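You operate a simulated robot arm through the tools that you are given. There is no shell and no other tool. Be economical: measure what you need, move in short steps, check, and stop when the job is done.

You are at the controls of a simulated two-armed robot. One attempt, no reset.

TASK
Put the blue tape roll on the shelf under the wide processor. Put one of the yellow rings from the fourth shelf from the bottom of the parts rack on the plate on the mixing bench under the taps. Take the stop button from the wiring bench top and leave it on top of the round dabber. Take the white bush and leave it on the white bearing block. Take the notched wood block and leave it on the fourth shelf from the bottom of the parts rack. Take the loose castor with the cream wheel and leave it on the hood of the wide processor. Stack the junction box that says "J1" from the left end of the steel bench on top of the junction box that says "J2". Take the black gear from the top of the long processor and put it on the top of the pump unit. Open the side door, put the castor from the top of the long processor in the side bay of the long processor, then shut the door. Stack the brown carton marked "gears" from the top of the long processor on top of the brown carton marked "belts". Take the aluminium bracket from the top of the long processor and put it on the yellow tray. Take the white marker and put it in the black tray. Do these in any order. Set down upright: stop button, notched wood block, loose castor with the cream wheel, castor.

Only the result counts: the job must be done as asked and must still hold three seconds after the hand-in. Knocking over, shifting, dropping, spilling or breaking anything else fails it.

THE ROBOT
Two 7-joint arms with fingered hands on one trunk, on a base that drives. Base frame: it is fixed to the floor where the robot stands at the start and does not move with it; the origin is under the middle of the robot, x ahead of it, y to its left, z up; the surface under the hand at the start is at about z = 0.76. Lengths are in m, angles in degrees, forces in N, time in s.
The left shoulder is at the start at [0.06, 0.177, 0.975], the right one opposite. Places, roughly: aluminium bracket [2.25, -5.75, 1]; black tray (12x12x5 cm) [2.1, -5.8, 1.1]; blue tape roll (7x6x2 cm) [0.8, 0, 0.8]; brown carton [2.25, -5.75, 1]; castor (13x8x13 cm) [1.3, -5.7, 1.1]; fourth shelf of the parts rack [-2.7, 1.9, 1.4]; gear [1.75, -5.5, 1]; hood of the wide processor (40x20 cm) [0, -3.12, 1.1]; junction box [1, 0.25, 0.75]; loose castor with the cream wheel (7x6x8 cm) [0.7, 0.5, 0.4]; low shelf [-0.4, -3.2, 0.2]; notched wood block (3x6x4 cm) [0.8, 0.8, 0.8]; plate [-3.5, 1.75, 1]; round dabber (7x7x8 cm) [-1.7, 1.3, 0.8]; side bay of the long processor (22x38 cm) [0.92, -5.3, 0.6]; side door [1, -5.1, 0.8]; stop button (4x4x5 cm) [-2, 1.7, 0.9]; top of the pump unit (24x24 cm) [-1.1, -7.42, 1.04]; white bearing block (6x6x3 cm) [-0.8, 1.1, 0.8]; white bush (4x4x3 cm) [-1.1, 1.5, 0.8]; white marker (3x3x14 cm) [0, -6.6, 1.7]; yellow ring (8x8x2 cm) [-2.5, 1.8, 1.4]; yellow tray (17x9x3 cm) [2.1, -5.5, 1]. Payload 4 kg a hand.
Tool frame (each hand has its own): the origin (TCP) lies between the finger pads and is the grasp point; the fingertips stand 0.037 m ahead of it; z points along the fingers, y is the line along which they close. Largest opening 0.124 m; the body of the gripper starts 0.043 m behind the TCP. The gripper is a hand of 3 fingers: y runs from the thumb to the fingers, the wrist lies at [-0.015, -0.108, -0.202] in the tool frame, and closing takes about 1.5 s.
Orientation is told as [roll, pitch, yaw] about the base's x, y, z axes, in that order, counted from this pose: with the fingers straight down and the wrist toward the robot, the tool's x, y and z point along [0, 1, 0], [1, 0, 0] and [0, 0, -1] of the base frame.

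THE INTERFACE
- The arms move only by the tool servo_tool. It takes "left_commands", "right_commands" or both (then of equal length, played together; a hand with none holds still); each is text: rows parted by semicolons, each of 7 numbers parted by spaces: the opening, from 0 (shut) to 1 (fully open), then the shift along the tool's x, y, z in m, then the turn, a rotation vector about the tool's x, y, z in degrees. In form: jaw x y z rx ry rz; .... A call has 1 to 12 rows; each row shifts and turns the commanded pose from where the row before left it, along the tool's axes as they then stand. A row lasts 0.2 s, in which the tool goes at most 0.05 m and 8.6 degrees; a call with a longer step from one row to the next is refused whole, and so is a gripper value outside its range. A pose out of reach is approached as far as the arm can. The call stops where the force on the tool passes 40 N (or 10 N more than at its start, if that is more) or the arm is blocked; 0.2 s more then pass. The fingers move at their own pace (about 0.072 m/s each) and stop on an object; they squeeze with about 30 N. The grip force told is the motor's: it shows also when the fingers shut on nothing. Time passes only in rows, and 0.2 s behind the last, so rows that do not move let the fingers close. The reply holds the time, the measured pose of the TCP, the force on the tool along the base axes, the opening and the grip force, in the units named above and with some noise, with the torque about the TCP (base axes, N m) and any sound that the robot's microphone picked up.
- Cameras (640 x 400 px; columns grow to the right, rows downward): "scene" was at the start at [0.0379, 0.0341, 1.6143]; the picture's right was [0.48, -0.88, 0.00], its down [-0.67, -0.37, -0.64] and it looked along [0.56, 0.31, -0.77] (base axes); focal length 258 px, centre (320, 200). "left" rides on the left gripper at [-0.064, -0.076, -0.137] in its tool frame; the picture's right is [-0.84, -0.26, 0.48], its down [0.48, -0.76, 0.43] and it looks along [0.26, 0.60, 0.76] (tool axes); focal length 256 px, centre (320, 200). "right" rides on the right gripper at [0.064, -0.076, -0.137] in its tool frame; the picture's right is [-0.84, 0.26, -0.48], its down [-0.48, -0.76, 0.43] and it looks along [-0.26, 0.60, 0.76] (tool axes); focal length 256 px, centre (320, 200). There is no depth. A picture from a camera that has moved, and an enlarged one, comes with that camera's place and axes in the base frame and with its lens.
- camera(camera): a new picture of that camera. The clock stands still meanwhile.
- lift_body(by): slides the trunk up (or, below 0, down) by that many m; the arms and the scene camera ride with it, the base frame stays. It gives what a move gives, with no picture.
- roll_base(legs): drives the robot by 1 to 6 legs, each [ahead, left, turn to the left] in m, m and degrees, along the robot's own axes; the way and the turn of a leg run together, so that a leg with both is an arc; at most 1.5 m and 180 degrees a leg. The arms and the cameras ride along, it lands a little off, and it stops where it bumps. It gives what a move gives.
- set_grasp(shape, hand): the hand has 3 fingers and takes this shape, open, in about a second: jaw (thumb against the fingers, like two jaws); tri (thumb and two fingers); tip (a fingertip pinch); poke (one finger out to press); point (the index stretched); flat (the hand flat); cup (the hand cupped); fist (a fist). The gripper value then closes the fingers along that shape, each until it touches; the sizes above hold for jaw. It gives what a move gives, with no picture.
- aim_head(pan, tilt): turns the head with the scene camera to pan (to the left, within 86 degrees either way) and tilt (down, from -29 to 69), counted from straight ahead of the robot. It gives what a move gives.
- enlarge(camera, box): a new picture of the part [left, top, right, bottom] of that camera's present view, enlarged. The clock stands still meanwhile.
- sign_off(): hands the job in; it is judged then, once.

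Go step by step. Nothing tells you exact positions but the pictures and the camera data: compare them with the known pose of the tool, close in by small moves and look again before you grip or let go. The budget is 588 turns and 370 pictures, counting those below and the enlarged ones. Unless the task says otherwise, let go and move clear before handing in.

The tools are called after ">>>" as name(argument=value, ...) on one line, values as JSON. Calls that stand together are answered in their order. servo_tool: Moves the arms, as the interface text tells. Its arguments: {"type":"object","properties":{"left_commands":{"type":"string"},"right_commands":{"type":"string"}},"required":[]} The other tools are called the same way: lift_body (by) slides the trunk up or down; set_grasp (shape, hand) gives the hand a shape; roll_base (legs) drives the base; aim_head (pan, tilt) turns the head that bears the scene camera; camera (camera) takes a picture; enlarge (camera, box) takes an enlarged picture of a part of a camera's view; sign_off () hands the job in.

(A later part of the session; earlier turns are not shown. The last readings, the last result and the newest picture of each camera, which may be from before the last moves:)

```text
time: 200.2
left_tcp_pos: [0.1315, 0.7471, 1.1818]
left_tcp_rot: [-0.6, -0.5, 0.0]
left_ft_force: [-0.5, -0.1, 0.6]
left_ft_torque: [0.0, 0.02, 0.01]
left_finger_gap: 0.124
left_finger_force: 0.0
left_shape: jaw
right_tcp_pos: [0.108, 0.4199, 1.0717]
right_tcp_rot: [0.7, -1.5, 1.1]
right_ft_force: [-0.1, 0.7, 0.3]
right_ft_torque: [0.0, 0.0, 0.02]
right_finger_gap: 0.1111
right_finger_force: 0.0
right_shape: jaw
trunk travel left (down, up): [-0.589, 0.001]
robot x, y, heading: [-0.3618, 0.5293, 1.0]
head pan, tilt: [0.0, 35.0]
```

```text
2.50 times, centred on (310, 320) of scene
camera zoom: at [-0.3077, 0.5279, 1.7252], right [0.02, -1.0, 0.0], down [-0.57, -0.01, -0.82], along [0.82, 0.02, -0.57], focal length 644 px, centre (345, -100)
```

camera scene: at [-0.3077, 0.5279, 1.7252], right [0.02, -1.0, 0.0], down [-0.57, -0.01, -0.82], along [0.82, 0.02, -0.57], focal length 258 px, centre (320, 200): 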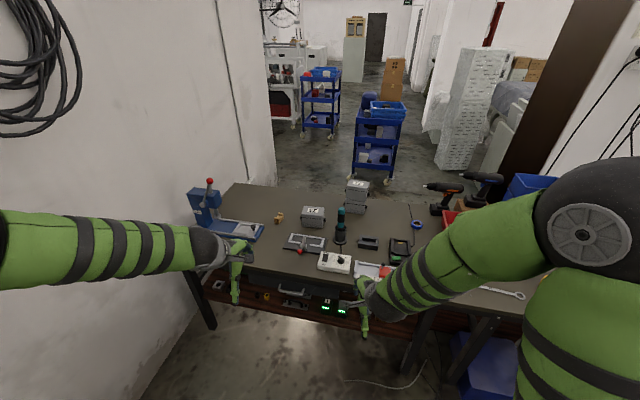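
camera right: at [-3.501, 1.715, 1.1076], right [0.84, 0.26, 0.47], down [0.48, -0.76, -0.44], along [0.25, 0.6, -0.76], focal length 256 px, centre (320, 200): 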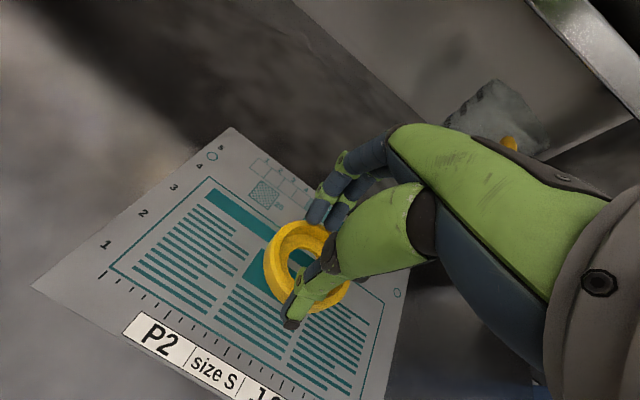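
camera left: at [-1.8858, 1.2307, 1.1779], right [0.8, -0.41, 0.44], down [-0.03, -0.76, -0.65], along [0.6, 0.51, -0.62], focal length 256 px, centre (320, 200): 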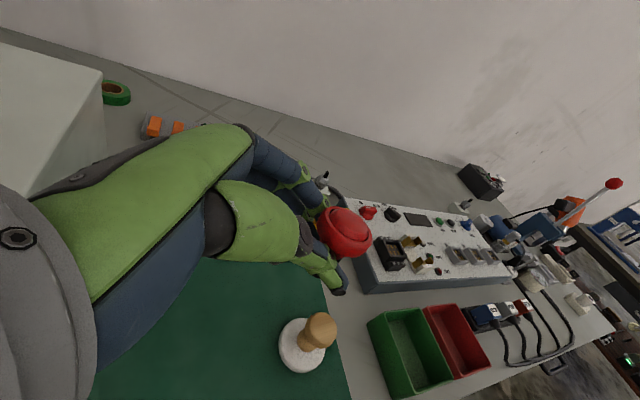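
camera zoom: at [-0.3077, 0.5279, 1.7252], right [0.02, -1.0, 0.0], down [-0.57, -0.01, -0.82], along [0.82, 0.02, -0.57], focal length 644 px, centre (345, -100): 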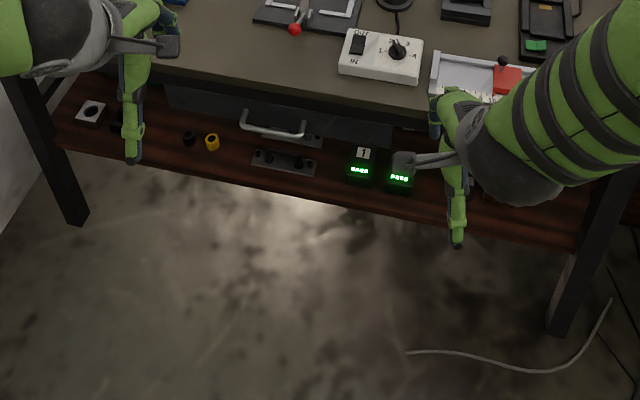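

>>> roll_base(legs=[[0.34, -0.07, -1]])

>>> servo_tool(left_commands="1 0.01 0.05 0 0 0 5.5;1 0.01 0.045 0 0 0 5.5;1 0.01 0.045 0.01 0 0 5.5;1 0.01 0.045 0.015 0 0 5.5;1 0.01 0.04 0.02 0 0 0;1 0.01 0.04 0.025 0 0 0;1 0 0 0.04 0 0 0;1 0 0 0 0 0 0")

>>> camera(camera="left")

```text
time: 202.5
left_tcp_pos: [0.4764, 0.6711, 1.1827]
left_tcp_rot: [-0.5, -0.5, -1.0]
left_ft_force: [-0.1, -0.1, 0.2]
left_ft_torque: [0.01, 0.01, -0.03]
left_finger_gap: 0.1238
left_finger_force: 0.0
left_shape: jaw
right_tcp_pos: [0.4474, 0.3461, 1.071]
right_tcp_rot: [0.8, -1.4, 0.2]
right_ft_force: [1.2, 0.3, -0.4]
right_ft_torque: [-0.02, 0.01, -0.01]
right_finger_gap: 0.1115
right_finger_force: 0.1
right_shape: jaw
trunk travel left (down, up): [-0.589, 0.001]
robot x, y, heading: [-0.0259, 0.465, -0.2]
head pan, tilt: [0.0, 35.0]
```

```text
refused: row 1 steps farther than a row can; nothing moved
```

```text
226 pictures are left
camera left: at [0.3988, 0.6094, 1.3195], right [-0.27, -0.84, -0.48], down [-0.75, 0.49, -0.44], along [0.61, 0.24, -0.76], focal length 256 px, centre (320, 200)
```

left: 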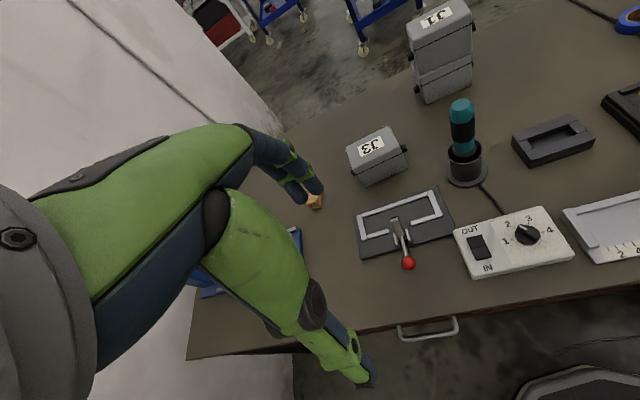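

>>> servo_tool(left_commands="1 0.0115 0.0375 0.01 0 0 0;1 0.0115 0.0375 0.01 0 0 0;1 0.0115 0.0375 0.01 0 0 0;1 0.0115 0.0375 0.01 0 0 0;1 0.0115 0.0375 0.01 0 0 0;1 0.0115 0.0375 0.01 0 0 0;1 0.0115 0.0375 0.01 0 0 0;1 0.0115 0.0375 0.01 0 0 0;1 0.0115 0.0375 0.01 0 0 7;1 0 0.02 0.03 0 0 7;1 0 0 0.04 0 0 7;1 0 0 0 0 0 0")

>>> camera(camera="left")

```text
time: 205.1
left_tcp_pos: [0.835, 0.7627, 1.0245]
left_tcp_rot: [-0.3, -0.6, -22.1]
left_ft_force: [-0.2, -0.1, 0.2]
left_ft_torque: [0.01, 0.0, 0.03]
left_finger_gap: 0.1239
left_finger_force: 0.0
left_shape: jaw
right_tcp_pos: [0.4467, 0.345, 1.072]
right_tcp_rot: [0.7, -1.6, 0.2]
right_ft_force: [-0.8, 0.1, -0.2]
right_ft_torque: [0.01, 0.0, -0.01]
right_finger_gap: 0.1116
right_finger_force: 0.0
right_shape: jaw
trunk travel left (down, up): [-0.589, 0.001]
robot x, y, heading: [-0.0275, 0.4623, -0.3]
head pan, tilt: [0.0, 35.0]
```

```text
225 pictures are left
camera left: at [0.7404, 0.7335, 1.1616], right [-0.55, -0.68, -0.48], down [-0.52, 0.73, -0.45], along [0.66, 0.01, -0.76], focal length 256 px, centre (320, 200)
```

left: 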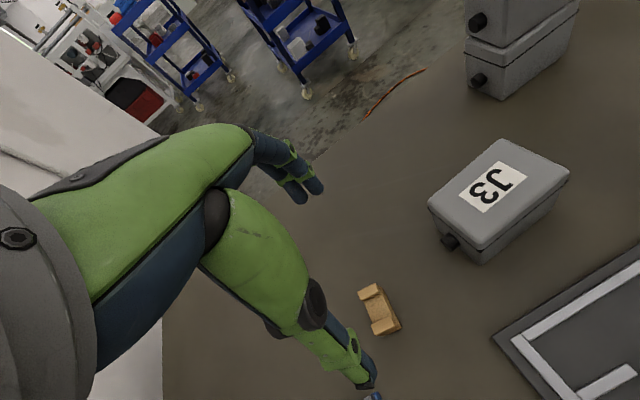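

>>> servo_tool(left_commands="0.9 0.0316 0.0034 0.02 0 0 0;0.9 0 0 0.04 0 0 0;0.9 0 0 0.05 0 0 0;0.9 0 0 0.04 0 0 0;0.9 0 0 0 0 0 0")

>>> camera(camera="left")

```text
time: 206.3
left_tcp_pos: [0.853, 0.7906, 0.8737]
left_tcp_rot: [-0.4, -0.6, -22.0]
left_ft_force: [0.2, 0.5, -0.6]
left_ft_torque: [-0.01, -0.02, 0.05]
left_finger_gap: 0.1119
left_finger_force: 0.2
left_shape: jaw
right_tcp_pos: [0.4455, 0.3471, 1.0708]
right_tcp_rot: [0.7, -1.5, 0.2]
right_ft_force: [0.7, 0.0, 0.6]
right_ft_torque: [0.0, 0.0, 0.02]
right_finger_gap: 0.1114
right_finger_force: 0.1
right_shape: jaw
trunk travel left (down, up): [-0.589, 0.001]
robot x, y, heading: [-0.0274, 0.4616, -0.0]
head pan, tilt: [0.0, 35.0]
```

```text
224 pictures are left
camera left: at [0.7583, 0.7607, 1.0106], right [-0.55, -0.68, -0.48], down [-0.52, 0.73, -0.45], along [0.66, 0.01, -0.76], focal length 256 px, centre (320, 200)
```

left: 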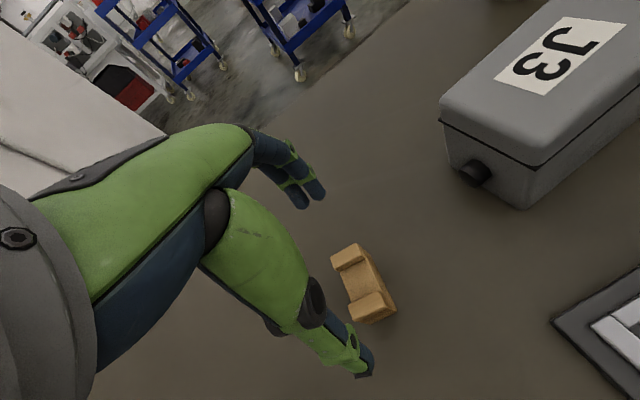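

>>> servo_tool(left_commands="0.8 0 0 0.035 0 0 -2;0.8 0 0 0.022 0 0 0;0.6 0 0 0 0 0 0;0.4 0 0 0 0 0 0;0.2 0 0 0 0 0 0;0 0 0 0 0 0 0;0 0 0 0 0 0 0;0 0 0 0 0 0 0")

>>> camera(camera="left")

```text
time: 208.1
left_tcp_pos: [0.8519, 0.791, 0.8175]
left_tcp_rot: [-0.3, -0.6, -20.0]
left_ft_force: [-2.1, 1.4, 4.9]
left_ft_torque: [0.03, 0.08, 0.02]
left_finger_gap: 0.0644
left_finger_force: 29.7
left_shape: jaw
right_tcp_pos: [0.4464, 0.3454, 1.0718]
right_tcp_rot: [0.7, -1.5, 0.2]
right_ft_force: [-1.0, 0.4, 0.5]
right_ft_torque: [-0.02, 0.0, 0.01]
right_finger_gap: 0.1115
right_finger_force: 0.1
right_shape: jaw
trunk travel left (down, up): [-0.589, 0.001]
robot x, y, heading: [-0.029, 0.4659, 0.1]
head pan, tilt: [0.0, 35.0]
```

```text
223 pictures are left
camera left: at [0.7588, 0.758, 0.9544], right [-0.52, -0.7, -0.48], down [-0.55, 0.71, -0.45], along [0.65, 0.03, -0.76], focal length 256 px, centre (320, 200)
```

left: 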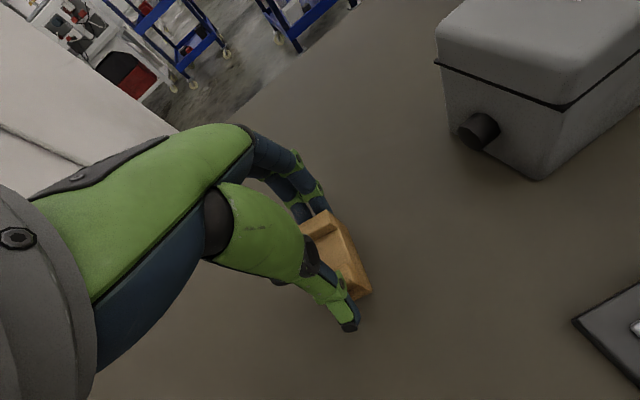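

Gripped. I lift, retract, and reverse down the aisle to the rack.

>>> servo_tool(left_commands="0 0 0 -0.03 0 0 0;0 0 0 -0.05 0 0 0;0 0 0 -0.05 0 0 0;0 0 0 -0.05 0 0 0;0 0 0 -0.05 0 0 0;0 0 -0.05 0 0 0 -5;0 0 -0.05 0 0 0 -5;0 0 -0.05 0 0 0 -5;0 0 -0.05 0 0 0 -5;0 0 -0.05 0 0 0 0;0 0 -0.05 0 0 0 0;0 0 0 0 0 0 0")

>>> camera(camera="left")

>>> roll_base(legs=[[-1.3, 0.03, 0], [-1.37, 0.03, 0], [0, 0, 90]])

```text
time: 210.7
left_tcp_pos: [0.5561, 0.8362, 1.0437]
left_tcp_rot: [-0.5, -0.4, 0.0]
left_ft_force: [0.0, 0.5, -2.5]
left_ft_torque: [-0.02, 0.03, 0.0]
left_finger_gap: 0.0641
left_finger_force: 30.0
left_shape: jaw
right_tcp_pos: [0.4472, 0.3463, 1.0707]
right_tcp_rot: [0.6, -1.4, 0.2]
right_ft_force: [0.2, -0.2, 0.5]
right_ft_torque: [0.03, -0.01, -0.01]
right_finger_gap: 0.1115
right_finger_force: 0.1
right_shape: jaw
trunk travel left (down, up): [-0.589, 0.001]
robot x, y, heading: [-0.0284, 0.4603, 0.3]
head pan, tilt: [0.0, 35.0]
```

```text
222 pictures are left
camera left: at [0.4804, 0.7722, 1.1815], right [-0.25, -0.84, -0.48], down [-0.76, 0.48, -0.44], along [0.6, 0.25, -0.76], focal length 256 px, centre (320, 200)
```

left: 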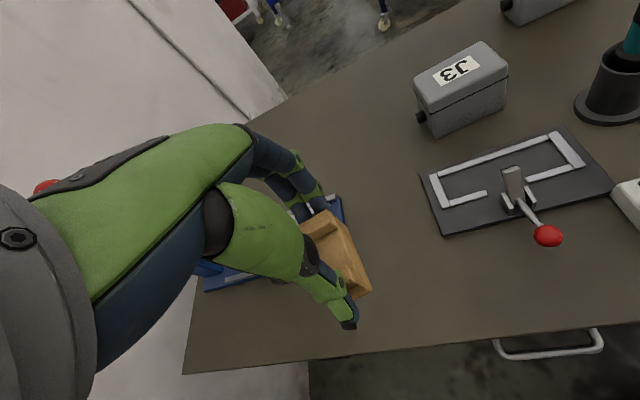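

```text
time: 221.6
left_tcp_pos: [-1.7425, 0.9691, 1.0433]
left_tcp_rot: [-0.7, -0.3, 8.1]
left_ft_force: [-0.4, -1.3, -1.9]
left_ft_torque: [0.04, 0.01, 0.0]
left_finger_gap: 0.0641
left_finger_force: 30.0
left_shape: jaw
right_tcp_pos: [-1.7817, 0.471, 1.0722]
right_tcp_rot: [0.7, -1.4, 8.3]
right_ft_force: [0.4, -0.3, -1.0]
right_ft_torque: [-0.01, 0.0, -0.02]
right_finger_gap: 0.1114
right_finger_force: 0.0
right_shape: jaw
trunk travel left (down, up): [-0.589, 0.001]
robot x, y, heading: [-2.267, 0.5223, 8.2]
head pan, tilt: [0.0, 35.0]
stopped in leg 2: the robot was blocked; the commanded pose is now the measured one
```

The base was blocked and turned 8°. I look for what touched before moving.

>>> aim_head(pan=75, tilt=45)

>>> camera(camera="scene")

>>> aim_head(pan=-75, tilt=45)

>>> camera(camera="scene")

```text
time: 223.1
left_tcp_pos: [-1.7411, 0.9692, 1.0448]
left_tcp_rot: [-0.5, -0.5, 8.1]
left_ft_force: [-0.3, -1.3, -2.7]
left_ft_torque: [-0.01, 0.04, -0.06]
left_finger_gap: 0.0637
left_finger_force: 30.4
left_shape: jaw
right_tcp_pos: [-1.7804, 0.4688, 1.0705]
right_tcp_rot: [0.7, -1.6, 8.1]
right_ft_force: [0.3, -0.6, -0.3]
right_ft_torque: [-0.02, -0.02, -0.01]
right_finger_gap: 0.1116
right_finger_force: 0.1
right_shape: jaw
trunk travel left (down, up): [-0.589, 0.001]
robot x, y, heading: [-2.2694, 0.518, 8.3]
head pan, tilt: [75.0, 45.0]
```

```text
221 pictures are left
camera scene: at [-2.2849, 0.593, 1.7104], right [0.99, -0.12, 0.0], down [-0.08, -0.7, -0.71], along [0.08, 0.7, -0.71], focal length 258 px, centre (320, 200)
```

scene: 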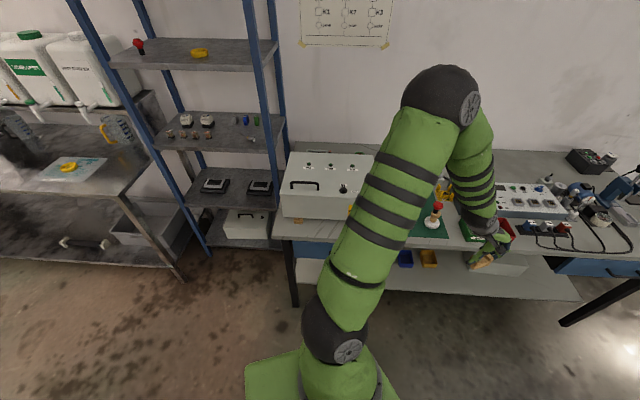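

```text
time: 225.4
left_tcp_pos: [-1.7407, 0.9689, 1.0434]
left_tcp_rot: [-0.4, -0.5, 7.9]
left_ft_force: [-0.3, -0.4, -1.9]
left_ft_torque: [0.0, 0.06, -0.01]
left_finger_gap: 0.0638
left_finger_force: 30.1
left_shape: jaw
right_tcp_pos: [-1.7812, 0.4711, 1.0704]
right_tcp_rot: [0.6, -1.5, 8.2]
right_ft_force: [-0.3, 0.5, 0.1]
right_ft_torque: [-0.02, -0.01, 0.0]
right_finger_gap: 0.1116
right_finger_force: 0.1
right_shape: jaw
trunk travel left (down, up): [-0.589, 0.001]
robot x, y, heading: [-2.264, 0.5202, 8.2]
head pan, tilt: [-75.0, 45.0]
```

```text
220 pictures are left
camera scene: at [-2.2626, 0.4375, 1.7105], right [-0.92, -0.39, 0.0], down [-0.28, 0.65, -0.71], along [0.28, -0.65, -0.71], focal length 258 px, centre (320, 200)
```

scene: 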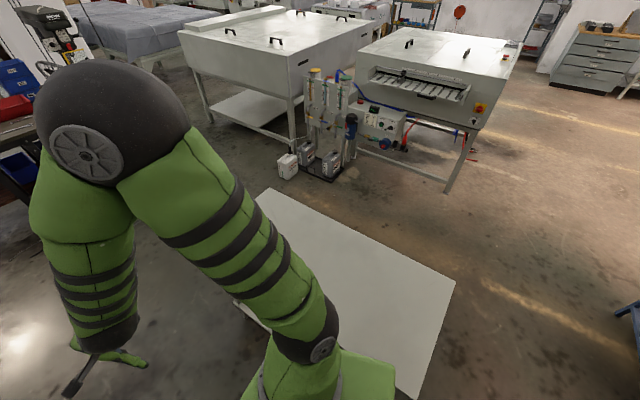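

The base's right rear corner met the small table (y≈0.22 there); the button still stands. I move left, straighten, and go on.

>>> roll_base(legs=[[0.03, 0.13, 0], [0, 0, -8], [-0.42, 0, 0]])

>>> camera(camera="scene")

```text
time: 229.5
left_tcp_pos: [-2.0889, 1.0248, 1.0438]
left_tcp_rot: [-0.6, -0.5, -0.1]
left_ft_force: [0.0, 0.7, -2.7]
left_ft_torque: [-0.03, 0.01, -0.02]
left_finger_gap: 0.0637
left_finger_force: 30.1
left_shape: jaw
right_tcp_pos: [-2.201, 0.5352, 1.0728]
right_tcp_rot: [0.7, -1.4, 0.1]
right_ft_force: [-0.5, 0.2, 0.4]
right_ft_torque: [0.03, 0.03, 0.01]
right_finger_gap: 0.1114
right_finger_force: 0.0
right_shape: jaw
trunk travel left (down, up): [-0.589, 0.001]
robot x, y, heading: [-2.6759, 0.6522, -0.1]
head pan, tilt: [-75.0, 45.0]
```

```text
219 pictures are left
camera scene: at [-2.6828, 0.572, 1.7105], right [-0.97, -0.26, 0.0], down [-0.18, 0.68, -0.71], along [0.18, -0.68, -0.71], focal length 258 px, centre (320, 200)
```

scene: 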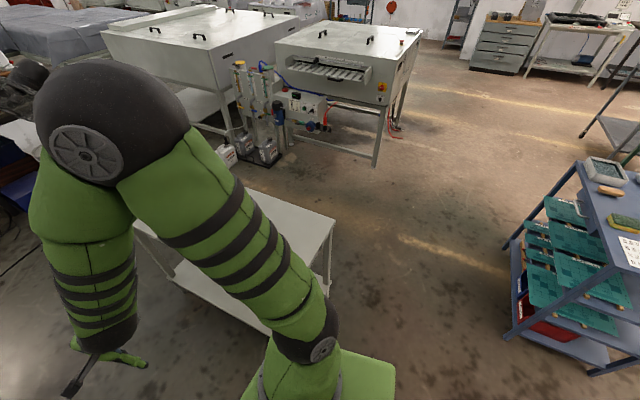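

>>> roll_base(legs=[[0, 0, 90]])

>>> servo_tool(left_commands="0 -0.025 0 -0.04 0 0 0;0 -0.025 0 -0.04 0 0 0;0 -0.025 0 -0.04 0 0 0;0 -0.025 0 -0.04 0 0 0;0 -0.025 0 -0.04 0 0 0;0 -0.025 0 -0.04 0 0 0;0 -0.025 0 -0.04 0 0 0;0 -0.025 0 -0.04 0 0 0;0 -0.025 0 -0.04 0 0 0;0 -0.025 0 -0.04 0 0 0;0 -0.02 0 -0.02 -6 0 0;0 0 0 0 0 0 0")

>>> aim_head(pan=0, tilt=25)

>>> camera(camera="scene")

```text
time: 233.7
left_tcp_pos: [-3.0405, 1.239, 1.0437]
left_tcp_rot: [-0.4, -0.4, 89.5]
left_ft_force: [-0.1, 0.4, -2.9]
left_ft_torque: [-0.02, -0.01, 0.01]
left_finger_gap: 0.0632
left_finger_force: 30.2
left_shape: jaw
right_tcp_pos: [-2.5536, 1.1259, 1.0718]
right_tcp_rot: [0.7, -1.6, 89.8]
right_ft_force: [0.0, -0.4, 0.4]
right_ft_torque: [0.01, 0.01, 0.0]
right_finger_gap: 0.1116
right_finger_force: 0.1
right_shape: jaw
trunk travel left (down, up): [-0.589, 0.001]
robot x, y, heading: [-2.6733, 0.6538, 89.7]
head pan, tilt: [-75.0, 45.0]
```

```text
time: 236.3
left_tcp_pos: [-2.773, 1.2341, 1.466]
left_tcp_rot: [-0.5, -6.5, 89.5]
left_ft_force: [-0.3, 0.2, -2.6]
left_ft_torque: [-0.05, -0.01, 0.02]
left_finger_gap: 0.0632
left_finger_force: 30.2
left_shape: jaw
right_tcp_pos: [-2.5539, 1.1273, 1.0712]
right_tcp_rot: [0.7, -1.4, 89.7]
right_ft_force: [-0.1, -0.3, 0.1]
right_ft_torque: [0.0, 0.0, 0.02]
right_finger_gap: 0.1119
right_finger_force: 0.0
right_shape: jaw
trunk travel left (down, up): [-0.589, 0.001]
robot x, y, heading: [-2.6718, 0.6572, 89.6]
head pan, tilt: [-75.0, 45.0]
```

```text
time: 237.8
left_tcp_pos: [-2.7735, 1.2348, 1.4665]
left_tcp_rot: [-0.4, -6.4, 89.6]
left_ft_force: [0.4, -0.6, -3.3]
left_ft_torque: [-0.01, -0.01, 0.02]
left_finger_gap: 0.0634
left_finger_force: 30.0
left_shape: jaw
right_tcp_pos: [-2.5522, 1.1261, 1.0707]
right_tcp_rot: [0.7, -1.6, 89.8]
right_ft_force: [0.7, -0.3, -0.2]
right_ft_torque: [-0.01, 0.04, 0.0]
right_finger_gap: 0.1115
right_finger_force: 0.0
right_shape: jaw
trunk travel left (down, up): [-0.589, 0.001]
robot x, y, heading: [-2.6771, 0.6564, 90.0]
head pan, tilt: [0.0, 25.0]
```

```text
218 pictures are left
camera scene: at [-2.6727, 0.7128, 1.741], right [1.0, -0.01, 0.0], down [0.0, -0.42, -0.91], along [0.01, 0.91, -0.42], focal length 258 px, centre (320, 200)
```

scene: 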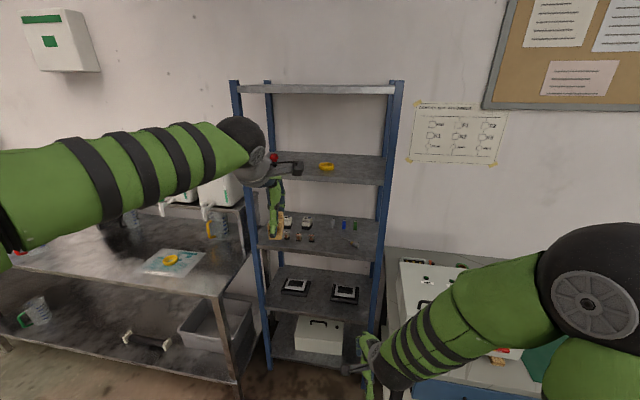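

>>> roll_base(legs=[[0.4, 0, 0]])

>>> camera(camera="scene")

>>> camera(camera="left")

```text
time: 240.3
left_tcp_pos: [-2.7742, 1.6344, 1.4652]
left_tcp_rot: [-0.6, -6.4, 89.7]
left_ft_force: [-1.2, -0.5, -2.1]
left_ft_torque: [-0.06, 0.0, 0.0]
left_finger_gap: 0.0631
left_finger_force: 29.9
left_shape: jaw
right_tcp_pos: [-2.5533, 1.5259, 1.0716]
right_tcp_rot: [0.7, -1.4, 89.9]
right_ft_force: [-0.5, -0.3, -0.6]
right_ft_torque: [-0.01, 0.05, 0.03]
right_finger_gap: 0.1114
right_finger_force: 0.0
right_shape: jaw
trunk travel left (down, up): [-0.589, 0.001]
robot x, y, heading: [-2.6745, 1.0507, 90.0]
head pan, tilt: [0.0, 25.0]
```

```text
217 pictures are left
camera scene: at [-2.6713, 1.1132, 1.741], right [1.0, 0.0, 0.0], down [0.0, -0.42, -0.91], along [0.0, 0.91, -0.42], focal length 258 px, centre (320, 200)
```

scene: 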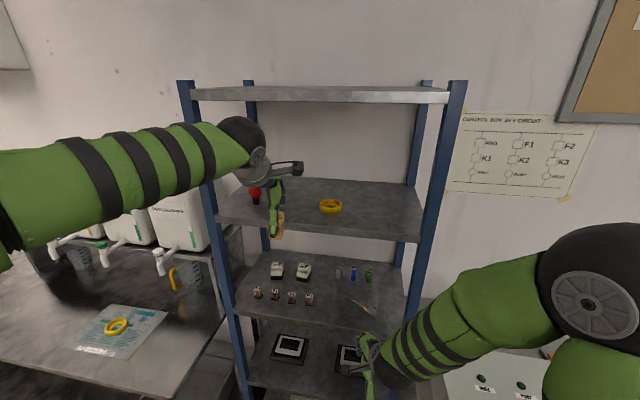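

```text
216 pictures are left
camera left: at [-2.7114, 1.5427, 1.5946], right [0.84, -0.21, -0.5], down [-0.48, -0.71, -0.52], along [-0.25, 0.68, -0.69], focal length 256 px, centre (320, 200)
```

left: 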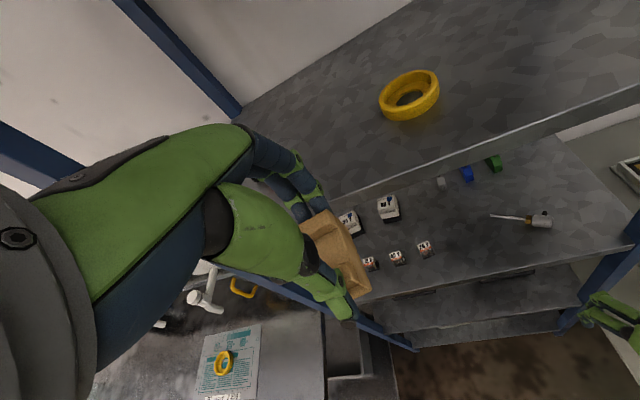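

>>> servo_tool(left_commands="0 0 0.0348 0.004 0 0 0;0 0 0.0348 0.004 0 0 0;0 0 0.0348 0.004 0 0 0;0 0 0.0348 0.004 0 0 0;0 0 0 0 0 0 0")

>>> enlarge(camera="scene", box=[180, 110, 340, 260])

>>> camera(camera="left")

```text
time: 241.5
left_tcp_pos: [-2.7741, 1.7722, 1.467]
left_tcp_rot: [-0.5, -6.3, 89.8]
left_ft_force: [0.1, -0.5, -2.6]
left_ft_torque: [-0.04, 0.0, 0.02]
left_finger_gap: 0.0628
left_finger_force: 30.0
left_shape: jaw
right_tcp_pos: [-2.5528, 1.525, 1.0707]
right_tcp_rot: [0.7, -1.6, 89.9]
right_ft_force: [0.0, 0.8, 0.2]
right_ft_torque: [0.02, 0.02, 0.0]
right_finger_gap: 0.1115
right_finger_force: 0.1
right_shape: jaw
trunk travel left (down, up): [-0.589, 0.001]
robot x, y, heading: [-2.6683, 1.0508, 89.9]
head pan, tilt: [0.0, 25.0]
```

```text
2.67 times, centred on (260, 185) of scene
camera zoom: at [-2.6715, 1.111, 1.7411], right [1.0, 0.0, 0.0], down [0.0, -0.42, -0.91], along [0.0, 0.91, -0.42], focal length 687 px, centre (480, 240)
```

zoom: 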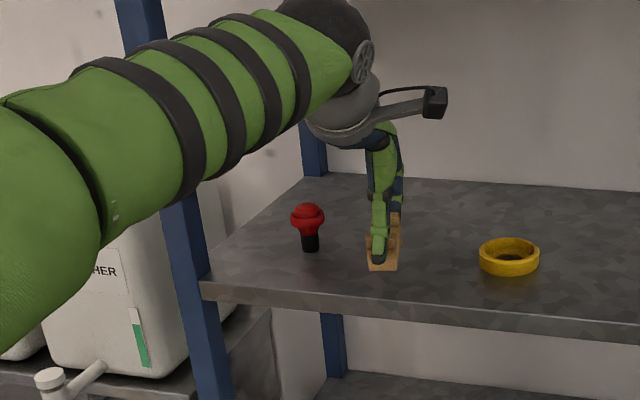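

```text
214 pictures are left
camera left: at [-2.7107, 1.6806, 1.5956], right [0.84, -0.21, -0.5], down [-0.48, -0.7, -0.52], along [-0.25, 0.68, -0.69], focal length 256 px, centre (320, 200)
```

left: 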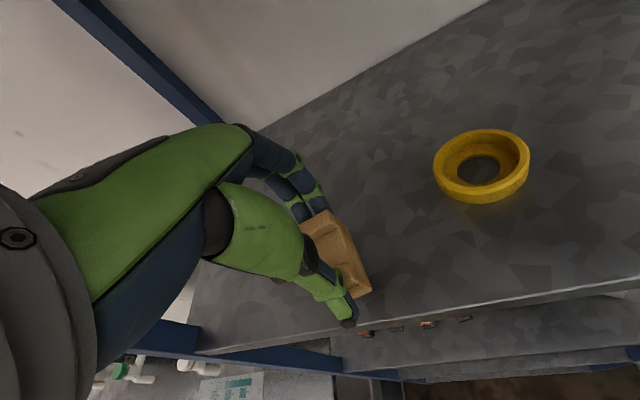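

>>> servo_tool(left_commands="0 0 -0.0019 0.017 0 0 0;0 0 -0.0004 0.004 0 0 0;0 0 0 0 0 0 0")

>>> servo_tool(left_commands="0 0 -0.0004 0.004 0 0 0;0 0 0 0 0 0 0")

>>> enlarge(camera="scene", box=[230, 160, 310, 220])

```text
time: 242.3
left_tcp_pos: [-2.7721, 1.7721, 1.4455]
left_tcp_rot: [-0.6, -6.4, 89.8]
left_ft_force: [-0.4, -0.3, -2.6]
left_ft_torque: [0.02, -0.05, 0.01]
left_finger_gap: 0.0633
left_finger_force: 30.0
left_shape: jaw
right_tcp_pos: [-2.5536, 1.5253, 1.0705]
right_tcp_rot: [0.6, -1.5, 90.1]
right_ft_force: [0.9, -0.2, 0.6]
right_ft_torque: [-0.01, -0.01, -0.01]
right_finger_gap: 0.1118
right_finger_force: 0.1
right_shape: jaw
trunk travel left (down, up): [-0.589, 0.001]
robot x, y, heading: [-2.6666, 1.0536, 89.8]
head pan, tilt: [0.0, 25.0]
```

```text
time: 242.9
left_tcp_pos: [-2.7729, 1.7727, 1.4401]
left_tcp_rot: [-0.7, -6.4, 89.8]
left_ft_force: [0.4, -0.2, 0.7]
left_ft_torque: [-0.04, -0.01, 0.03]
left_finger_gap: 0.063
left_finger_force: 29.8
left_shape: jaw
right_tcp_pos: [-2.5519, 1.5268, 1.0716]
right_tcp_rot: [0.7, -1.6, 90.0]
right_ft_force: [-0.4, 0.3, 0.5]
right_ft_torque: [-0.01, -0.01, 0.01]
right_finger_gap: 0.1116
right_finger_force: 0.1
right_shape: jaw
trunk travel left (down, up): [-0.589, 0.001]
robot x, y, heading: [-2.6708, 1.0544, 90.0]
head pan, tilt: [0.0, 25.0]
```

```text
6.67 times, centred on (270, 190) of scene
camera zoom: at [-2.6711, 1.112, 1.7411], right [1.0, 0.0, 0.0], down [0.0, -0.42, -0.91], along [0.0, 0.91, -0.42], focal length 1717 px, centre (653, 267)
```

zoom: 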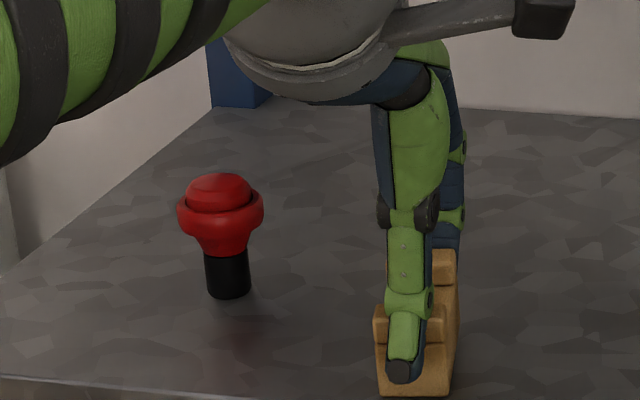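

Touching. One more 2 mm and open.

>>> servo_tool(left_commands="0 0 -0.0002 0.002 0 0 0;0 0 0 0 0 0 0;0.58 0 0 0 0 0 0;0.65 0 0 0 0 0 0;0.75 0 0 0 0 0 0;0.8 0 0 0 0 0 0")

>>> enlarge(camera="scene", box=[230, 160, 310, 220])

```text
time: 244.3
left_tcp_pos: [-2.7739, 1.7727, 1.4389]
left_tcp_rot: [-0.6, -6.3, 89.8]
left_ft_force: [-0.5, 0.3, -0.4]
left_ft_torque: [0.01, -0.01, -0.01]
left_finger_gap: 0.099
left_finger_force: 0.1
left_shape: jaw
right_tcp_pos: [-2.5523, 1.5262, 1.0708]
right_tcp_rot: [0.7, -1.5, 90.0]
right_ft_force: [0.9, -0.2, 0.0]
right_ft_torque: [-0.02, -0.01, -0.01]
right_finger_gap: 0.1113
right_finger_force: 0.1
right_shape: jaw
trunk travel left (down, up): [-0.589, 0.001]
robot x, y, heading: [-2.6738, 1.0528, 90.1]
head pan, tilt: [0.0, 25.0]
```

```text
6.67 times, centred on (270, 190) of scene
camera zoom: at [-2.6713, 1.1119, 1.741], right [1.0, 0.0, 0.0], down [0.0, -0.42, -0.91], along [0.0, 0.91, -0.42], focal length 1717 px, centre (653, 267)
```

zoom: 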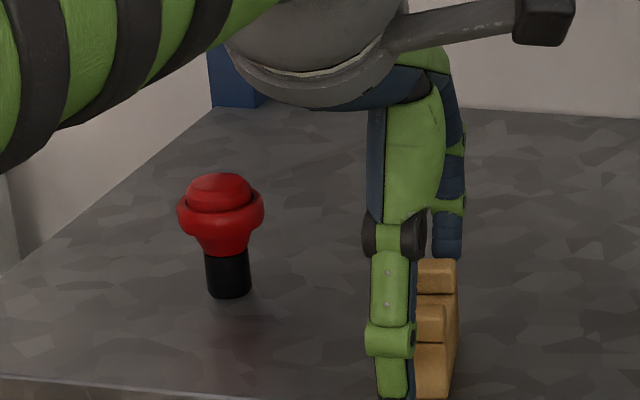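

>>> servo_tool(left_commands="0.9 0 0.002 -0.018 0 0 0;0.9 0 0.0015 -0.018 0 0 0;0.9 0 -0.045 -0.005 0 0 0;0.9 0 -0.045 -0.005 0 0 0;0.9 0 -0.045 -0.005 0 0 0;0.9 0 -0.045 -0.005 0 0 0;0.9 0 0 0 0 0 0")

>>> enlarge(camera="scene", box=[190, 110, 350, 230])

```text
time: 245.9
left_tcp_pos: [-2.774, 1.5918, 1.4744]
left_tcp_rot: [-0.5, -6.3, 89.8]
left_ft_force: [0.5, 0.9, 0.0]
left_ft_torque: [-0.03, 0.0, 0.01]
left_finger_gap: 0.1114
left_finger_force: 0.1
left_shape: jaw
right_tcp_pos: [-2.5525, 1.526, 1.0717]
right_tcp_rot: [0.7, -1.4, 89.9]
right_ft_force: [0.8, 0.2, 0.3]
right_ft_torque: [-0.04, 0.01, 0.0]
right_finger_gap: 0.1117
right_finger_force: 0.0
right_shape: jaw
trunk travel left (down, up): [-0.589, 0.001]
robot x, y, heading: [-2.6747, 1.0527, 89.7]
head pan, tilt: [0.0, 25.0]
```

```text
3.33 times, centred on (270, 170) of scene
camera zoom: at [-2.6709, 1.1127, 1.741], right [1.0, 0.0, 0.0], down [0.0, -0.42, -0.91], along [0.0, 0.91, -0.42], focal length 858 px, centre (487, 300)
```

zoom: 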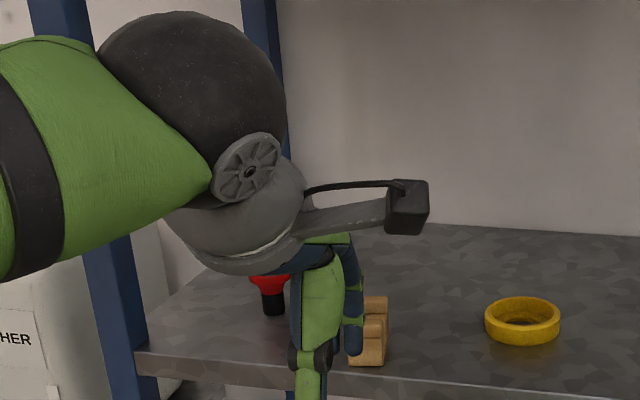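

The block is placed. I back out, lower the hands and return to the steel bench for the tape and castor.

>>> roll_base(legs=[[-0.42, 0, 0]])

>>> servo_tool(left_commands="1 0 0 0.045 6 0 0;1 0 0 0.045 0 0 0;1 0 0 0.045 0 0 0;1 0 0 0.045 0 0 0;1 0 0 0.045 0 0 0;1 0 0 0.045 0 0 0;1 0.03 0 0.03 0 0 0;1 0.04 0 0 0 0 0")

>>> roll_base(legs=[[0, 0, -90], [1.4, -0.04, 0], [0.9, 0, 0]])

```text
time: 248.5
left_tcp_pos: [-2.7741, 1.1665, 1.4753]
left_tcp_rot: [-0.4, -6.4, 89.9]
left_ft_force: [-0.2, -0.5, -1.0]
left_ft_torque: [0.05, -0.03, -0.02]
left_finger_gap: 0.1114
left_finger_force: 0.1
left_shape: jaw
right_tcp_pos: [-2.5529, 1.1021, 1.0716]
right_tcp_rot: [0.7, -1.4, 90.0]
right_ft_force: [-0.2, -0.4, 1.0]
right_ft_torque: [-0.02, 0.05, 0.03]
right_finger_gap: 0.1115
right_finger_force: 0.0
right_shape: jaw
trunk travel left (down, up): [-0.589, 0.001]
robot x, y, heading: [-2.6763, 0.6281, 89.9]
head pan, tilt: [0.0, 25.0]
```

```text
time: 250.3
left_tcp_pos: [-2.8432, 1.1753, 1.1755]
left_tcp_rot: [-0.6, -0.5, 89.8]
left_ft_force: [-0.3, 0.3, -0.5]
left_ft_torque: [0.02, 0.03, -0.01]
left_finger_gap: 0.1238
left_finger_force: 0.1
left_shape: jaw
right_tcp_pos: [-2.5539, 1.102, 1.0711]
right_tcp_rot: [0.7, -1.6, 90.0]
right_ft_force: [0.5, 0.4, -0.3]
right_ft_torque: [-0.02, -0.01, 0.03]
right_finger_gap: 0.1116
right_finger_force: 0.2
right_shape: jaw
trunk travel left (down, up): [-0.589, 0.001]
robot x, y, heading: [-2.6734, 0.6295, 89.8]
head pan, tilt: [0.0, 25.0]
```

```text
time: 265.5
left_tcp_pos: [0.1807, 0.6852, 1.1741]
left_tcp_rot: [-0.6, -0.3, -1.7]
left_ft_force: [0.6, 0.3, -0.2]
left_ft_torque: [-0.02, 0.0, 0.0]
left_finger_gap: 0.1236
left_finger_force: 0.0
left_shape: jaw
right_tcp_pos: [0.0997, 0.3974, 1.071]
right_tcp_rot: [0.7, -1.6, -1.5]
right_ft_force: [-0.4, -0.5, -0.8]
right_ft_torque: [-0.02, 0.01, -0.03]
right_finger_gap: 0.1114
right_finger_force: 0.0
right_shape: jaw
trunk travel left (down, up): [-0.589, 0.001]
robot x, y, heading: [-0.3654, 0.5287, -1.6]
head pan, tilt: [0.0, 25.0]
```

I lower the trunk to look under the bench for the castor.

>>> lift_body(by=-0.5)

>>> aim_head(pan=0, tilt=32)

>>> camera(camera="scene")

```text
refused: -0.5 is not a number from -0.4 to 0.4
```

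```text
time: 266.2
left_tcp_pos: [0.1786, 0.6846, 1.1734]
left_tcp_rot: [-0.4, -0.4, -1.7]
left_ft_force: [-0.2, 0.4, -0.5]
left_ft_torque: [0.0, 0.0, -0.02]
left_finger_gap: 0.1238
left_finger_force: 0.1
left_shape: jaw
right_tcp_pos: [0.1003, 0.3984, 1.0716]
right_tcp_rot: [0.7, -1.6, -1.5]
right_ft_force: [-0.2, -0.3, 0.0]
right_ft_torque: [0.02, -0.01, -0.02]
right_finger_gap: 0.1116
right_finger_force: 0.0
right_shape: jaw
trunk travel left (down, up): [-0.589, 0.001]
robot x, y, heading: [-0.3731, 0.5288, -1.6]
head pan, tilt: [0.0, 32.0]
```

```text
210 pictures are left
camera scene: at [-0.3099, 0.5238, 1.73], right [-0.03, -1.0, 0.0], down [-0.53, 0.01, -0.85], along [0.85, -0.02, -0.53], focal length 258 px, centre (320, 200)
```

scene: 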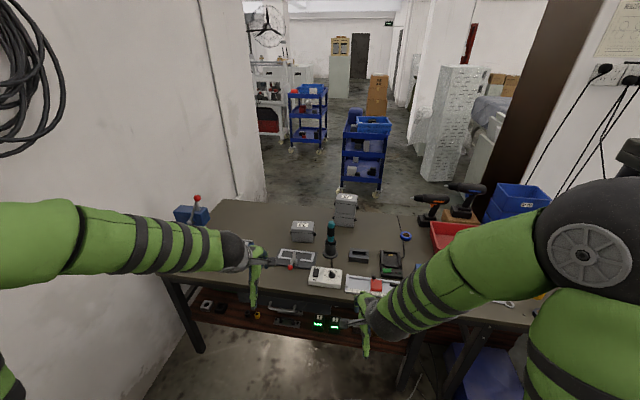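

>>> roll_base(legs=[[-0.1, 0, 1.5]])

>>> lift_body(by=-0.4)

>>> lift_body(by=-0.1)

>>> camera(camera="scene")

```text
time: 267.3
left_tcp_pos: [0.074, 0.6997, 1.1758]
left_tcp_rot: [-0.5, -0.4, -0.2]
left_ft_force: [-0.7, -0.3, 0.4]
left_ft_torque: [0.01, 0.04, -0.01]
left_finger_gap: 0.1235
left_finger_force: 0.1
left_shape: jaw
right_tcp_pos: [0.0014, 0.4104, 1.072]
right_tcp_rot: [0.7, -1.6, 0.1]
right_ft_force: [-0.7, -0.8, 0.7]
right_ft_torque: [-0.01, -0.03, 0.0]
right_finger_gap: 0.1114
right_finger_force: 0.0
right_shape: jaw
trunk travel left (down, up): [-0.589, 0.001]
robot x, y, heading: [-0.4696, 0.5307, -0.2]
head pan, tilt: [0.0, 32.0]
```

```text
time: 271.2
left_tcp_pos: [0.0751, 0.6994, 0.7745]
left_tcp_rot: [-0.5, -0.4, -0.1]
left_ft_force: [-0.4, -1.3, 0.4]
left_ft_torque: [-0.03, 0.05, -0.03]
left_finger_gap: 0.1239
left_finger_force: 0.0
left_shape: jaw
right_tcp_pos: [0.0029, 0.4107, 0.6708]
right_tcp_rot: [0.6, -1.6, 0.0]
right_ft_force: [0.1, 0.1, 0.6]
right_ft_torque: [-0.03, 0.01, -0.02]
right_finger_gap: 0.1114
right_finger_force: 0.0
right_shape: jaw
trunk travel left (down, up): [-0.189, 0.401]
robot x, y, heading: [-0.4678, 0.5328, -0.4]
head pan, tilt: [0.0, 32.0]
```

```text
time: 272.5
left_tcp_pos: [0.0754, 0.7001, 0.6751]
left_tcp_rot: [-0.5, -0.4, -0.2]
left_ft_force: [0.4, -1.0, -0.9]
left_ft_torque: [-0.01, 0.0, -0.01]
left_finger_gap: 0.1236
left_finger_force: 0.0
left_shape: jaw
right_tcp_pos: [0.0031, 0.4122, 0.5712]
right_tcp_rot: [0.7, -1.5, 0.0]
right_ft_force: [-0.5, -0.7, -0.3]
right_ft_torque: [-0.01, 0.02, 0.0]
right_finger_gap: 0.1116
right_finger_force: 0.0
right_shape: jaw
trunk travel left (down, up): [-0.089, 0.501]
robot x, y, heading: [-0.4704, 0.5311, -0.2]
head pan, tilt: [0.0, 32.0]
```

```text
209 pictures are left
camera scene: at [-0.4096, 0.5268, 1.23], right [0.0, -1.0, 0.0], down [-0.53, 0.0, -0.85], along [0.85, 0.0, -0.53], focal length 258 px, centre (320, 200)
```

scene: 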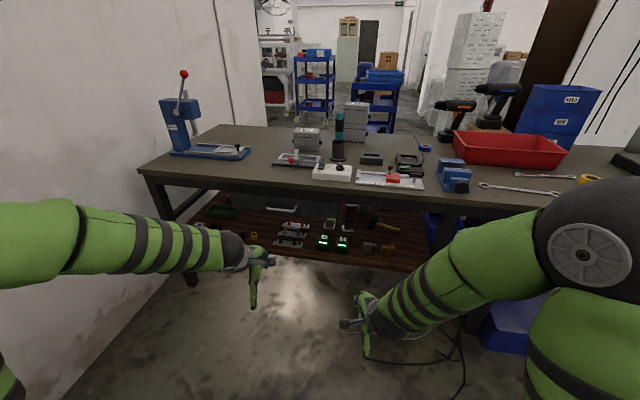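

>>> enlarge(camera="scene", box=[170, 180, 430, 280])

```text
2.46 times, centred on (300, 230) of scene
camera zoom: at [-0.4096, 0.5268, 1.23], right [0.0, -1.0, 0.0], down [-0.53, 0.0, -0.85], along [0.85, 0.0, -0.53], focal length 634 px, centre (369, 126)
```

zoom: 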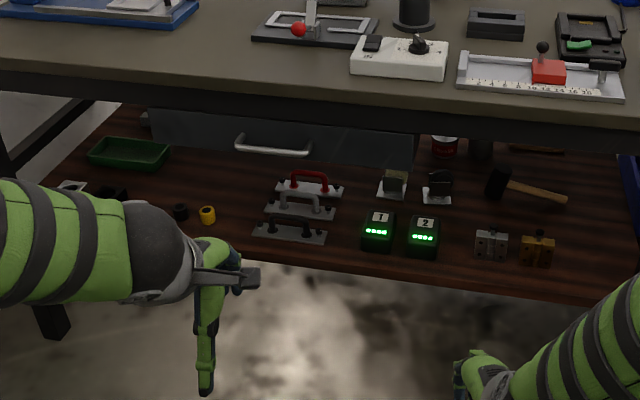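

>>> enlarge(camera="scene", box=[305, 225, 385, 270])

```text
8.00 times, centred on (345, 248) of scene
camera zoom: at [-0.4096, 0.5268, 1.23], right [0.0, -1.0, 0.0], down [-0.53, 0.0, -0.85], along [0.85, 0.0, -0.53], focal length 2060 px, centre (120, -180)
```

zoom: 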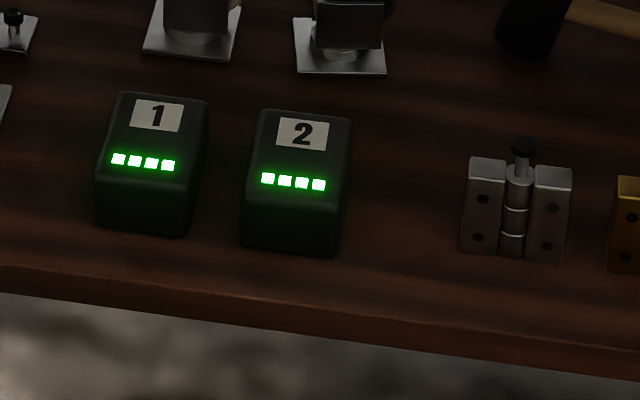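

>>> enlarge(camera="scene", box=[300, 190, 380, 240])

```text
8.00 times, centred on (340, 215) of scene
camera zoom: at [-0.4096, 0.5268, 1.23], right [0.0, -1.0, 0.0], down [-0.53, 0.0, -0.85], along [0.85, 0.0, -0.53], focal length 2060 px, centre (160, 80)
```

zoom: 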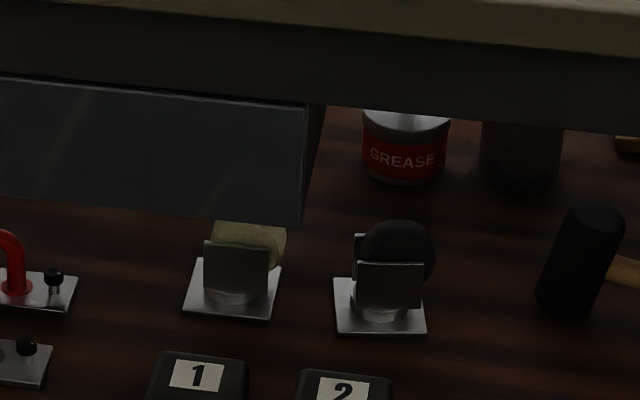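

The castor with the cream wheel stands on the lower shelf at about (0.69, 0.48), behind module "1". I'll reach in palm-down with the left hand pointing forward and slightly down. First I turn the hand in free space.

>>> servo_tool(left_commands="1 0 0 0 0 0 -8.2;1 0 0 0 0 0 -8.2;1 0 0 0 0 0 -8.2;1 0 0 0 0 0 -8.2;1 0 0 0 0 0 -8.2;1 0 0 0 0 0 -8.2;1 0 0 0 0 0 -8.2;1 0 0 0 0 0 -8.2;1 0 0 0 0 0 -8.2;1 0 0 0 0 0 -8.2;1 0 0 0 0 0 -8;1 0 0 0 0 0 0", right_commands="1 -0.03 0 0 0 0 0;1 -0.03 0 0 0 0 0;1 -0.03 0 0 0 0 0;1 -0.03 0 0 0 0 0;1 -0.03 0 0 0 0 0;1 -0.03 0 0 0 0 0;1 -0.03 0 0 0 0 0;1 -0.03 0 0 0 0 0;1 0 0 0 0 0 0;1 0 0 0 0 0 0;1 0 0 0 0 0 0;1 0 0 0 0 0 0")

>>> servo_tool(left_commands="1 0 0 0 0 -8 0;1 0 0 0 0 -8 0;1 0 0 0 0 -8 0;1 0 0 0 0 -8 0;1 0 0 0 0 -8 0;1 0 0 0 0 -8 0;1 0 0 0 0 -8 0;1 0 0 0 0 -8 0;1 0 0 0 0 0 0")

>>> camera(camera="scene")

>>> camera(camera="left")

```text
time: 275.1
left_tcp_pos: [0.0761, 0.6985, 0.6734]
left_tcp_rot: [-0.5, 0.5, 89.9]
left_ft_force: [0.3, 0.1, 0.1]
left_ft_torque: [0.01, 0.03, -0.01]
left_finger_gap: 0.1235
left_finger_force: 0.1
left_shape: jaw
right_tcp_pos: [0.0043, 0.171, 0.5693]
right_tcp_rot: [0.6, -1.6, 0.0]
right_ft_force: [0.1, -0.1, 0.0]
right_ft_torque: [0.02, 0.01, -0.01]
right_finger_gap: 0.1237
right_finger_force: 0.1
right_shape: jaw
trunk travel left (down, up): [-0.089, 0.501]
robot x, y, heading: [-0.468, 0.5303, -0.1]
head pan, tilt: [0.0, 32.0]
```

```text
time: 277.1
left_tcp_pos: [0.0766, 0.6999, 0.6754]
left_tcp_rot: [-64.5, 0.5, 89.7]
left_ft_force: [0.0, 0.1, -0.1]
left_ft_torque: [0.04, 0.0, -0.01]
left_finger_gap: 0.1237
left_finger_force: 0.0
left_shape: jaw
left hand out of reach, approached as far as the arm can: row 4
right_tcp_pos: [0.0033, 0.1708, 0.5685]
right_tcp_rot: [0.7, -1.5, -0.1]
right_ft_force: [0.2, 0.1, 0.5]
right_ft_torque: [0.0, 0.02, 0.03]
right_finger_gap: 0.1236
right_finger_force: 0.0
right_shape: jaw
trunk travel left (down, up): [-0.089, 0.501]
robot x, y, heading: [-0.4704, 0.5308, 0.0]
head pan, tilt: [0.0, 32.0]
```

```text
205 pictures are left
camera scene: at [-0.4096, 0.5267, 1.2299], right [0.0, -1.0, 0.0], down [-0.53, 0.0, -0.85], along [0.85, 0.0, -0.53], focal length 258 px, centre (320, 200)
```

scene: 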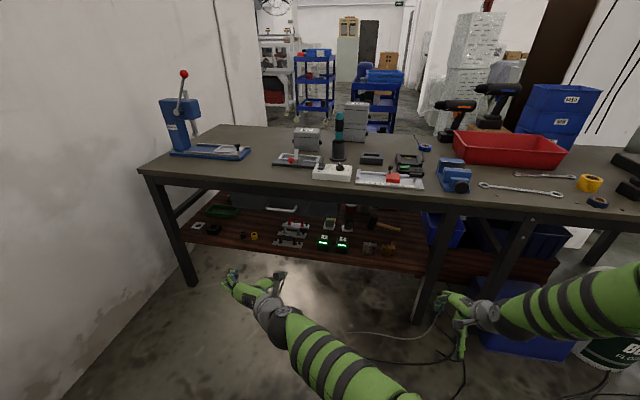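

```text
204 pictures are left
camera left: at [-0.0196, 0.6251, 0.7932], right [0.8, -0.26, 0.55], down [0.18, -0.77, -0.62], along [0.58, 0.59, -0.56], focal length 256 px, centre (320, 200)
```

left: 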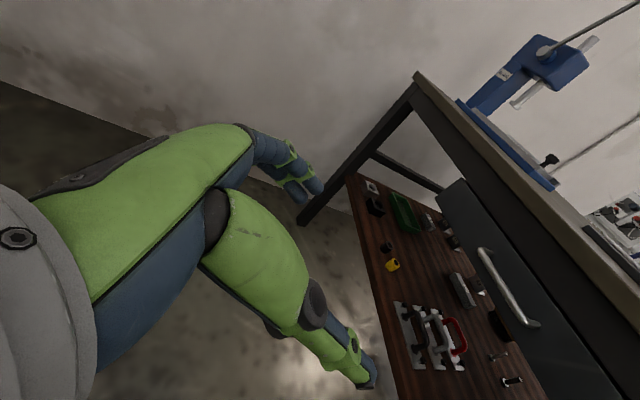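

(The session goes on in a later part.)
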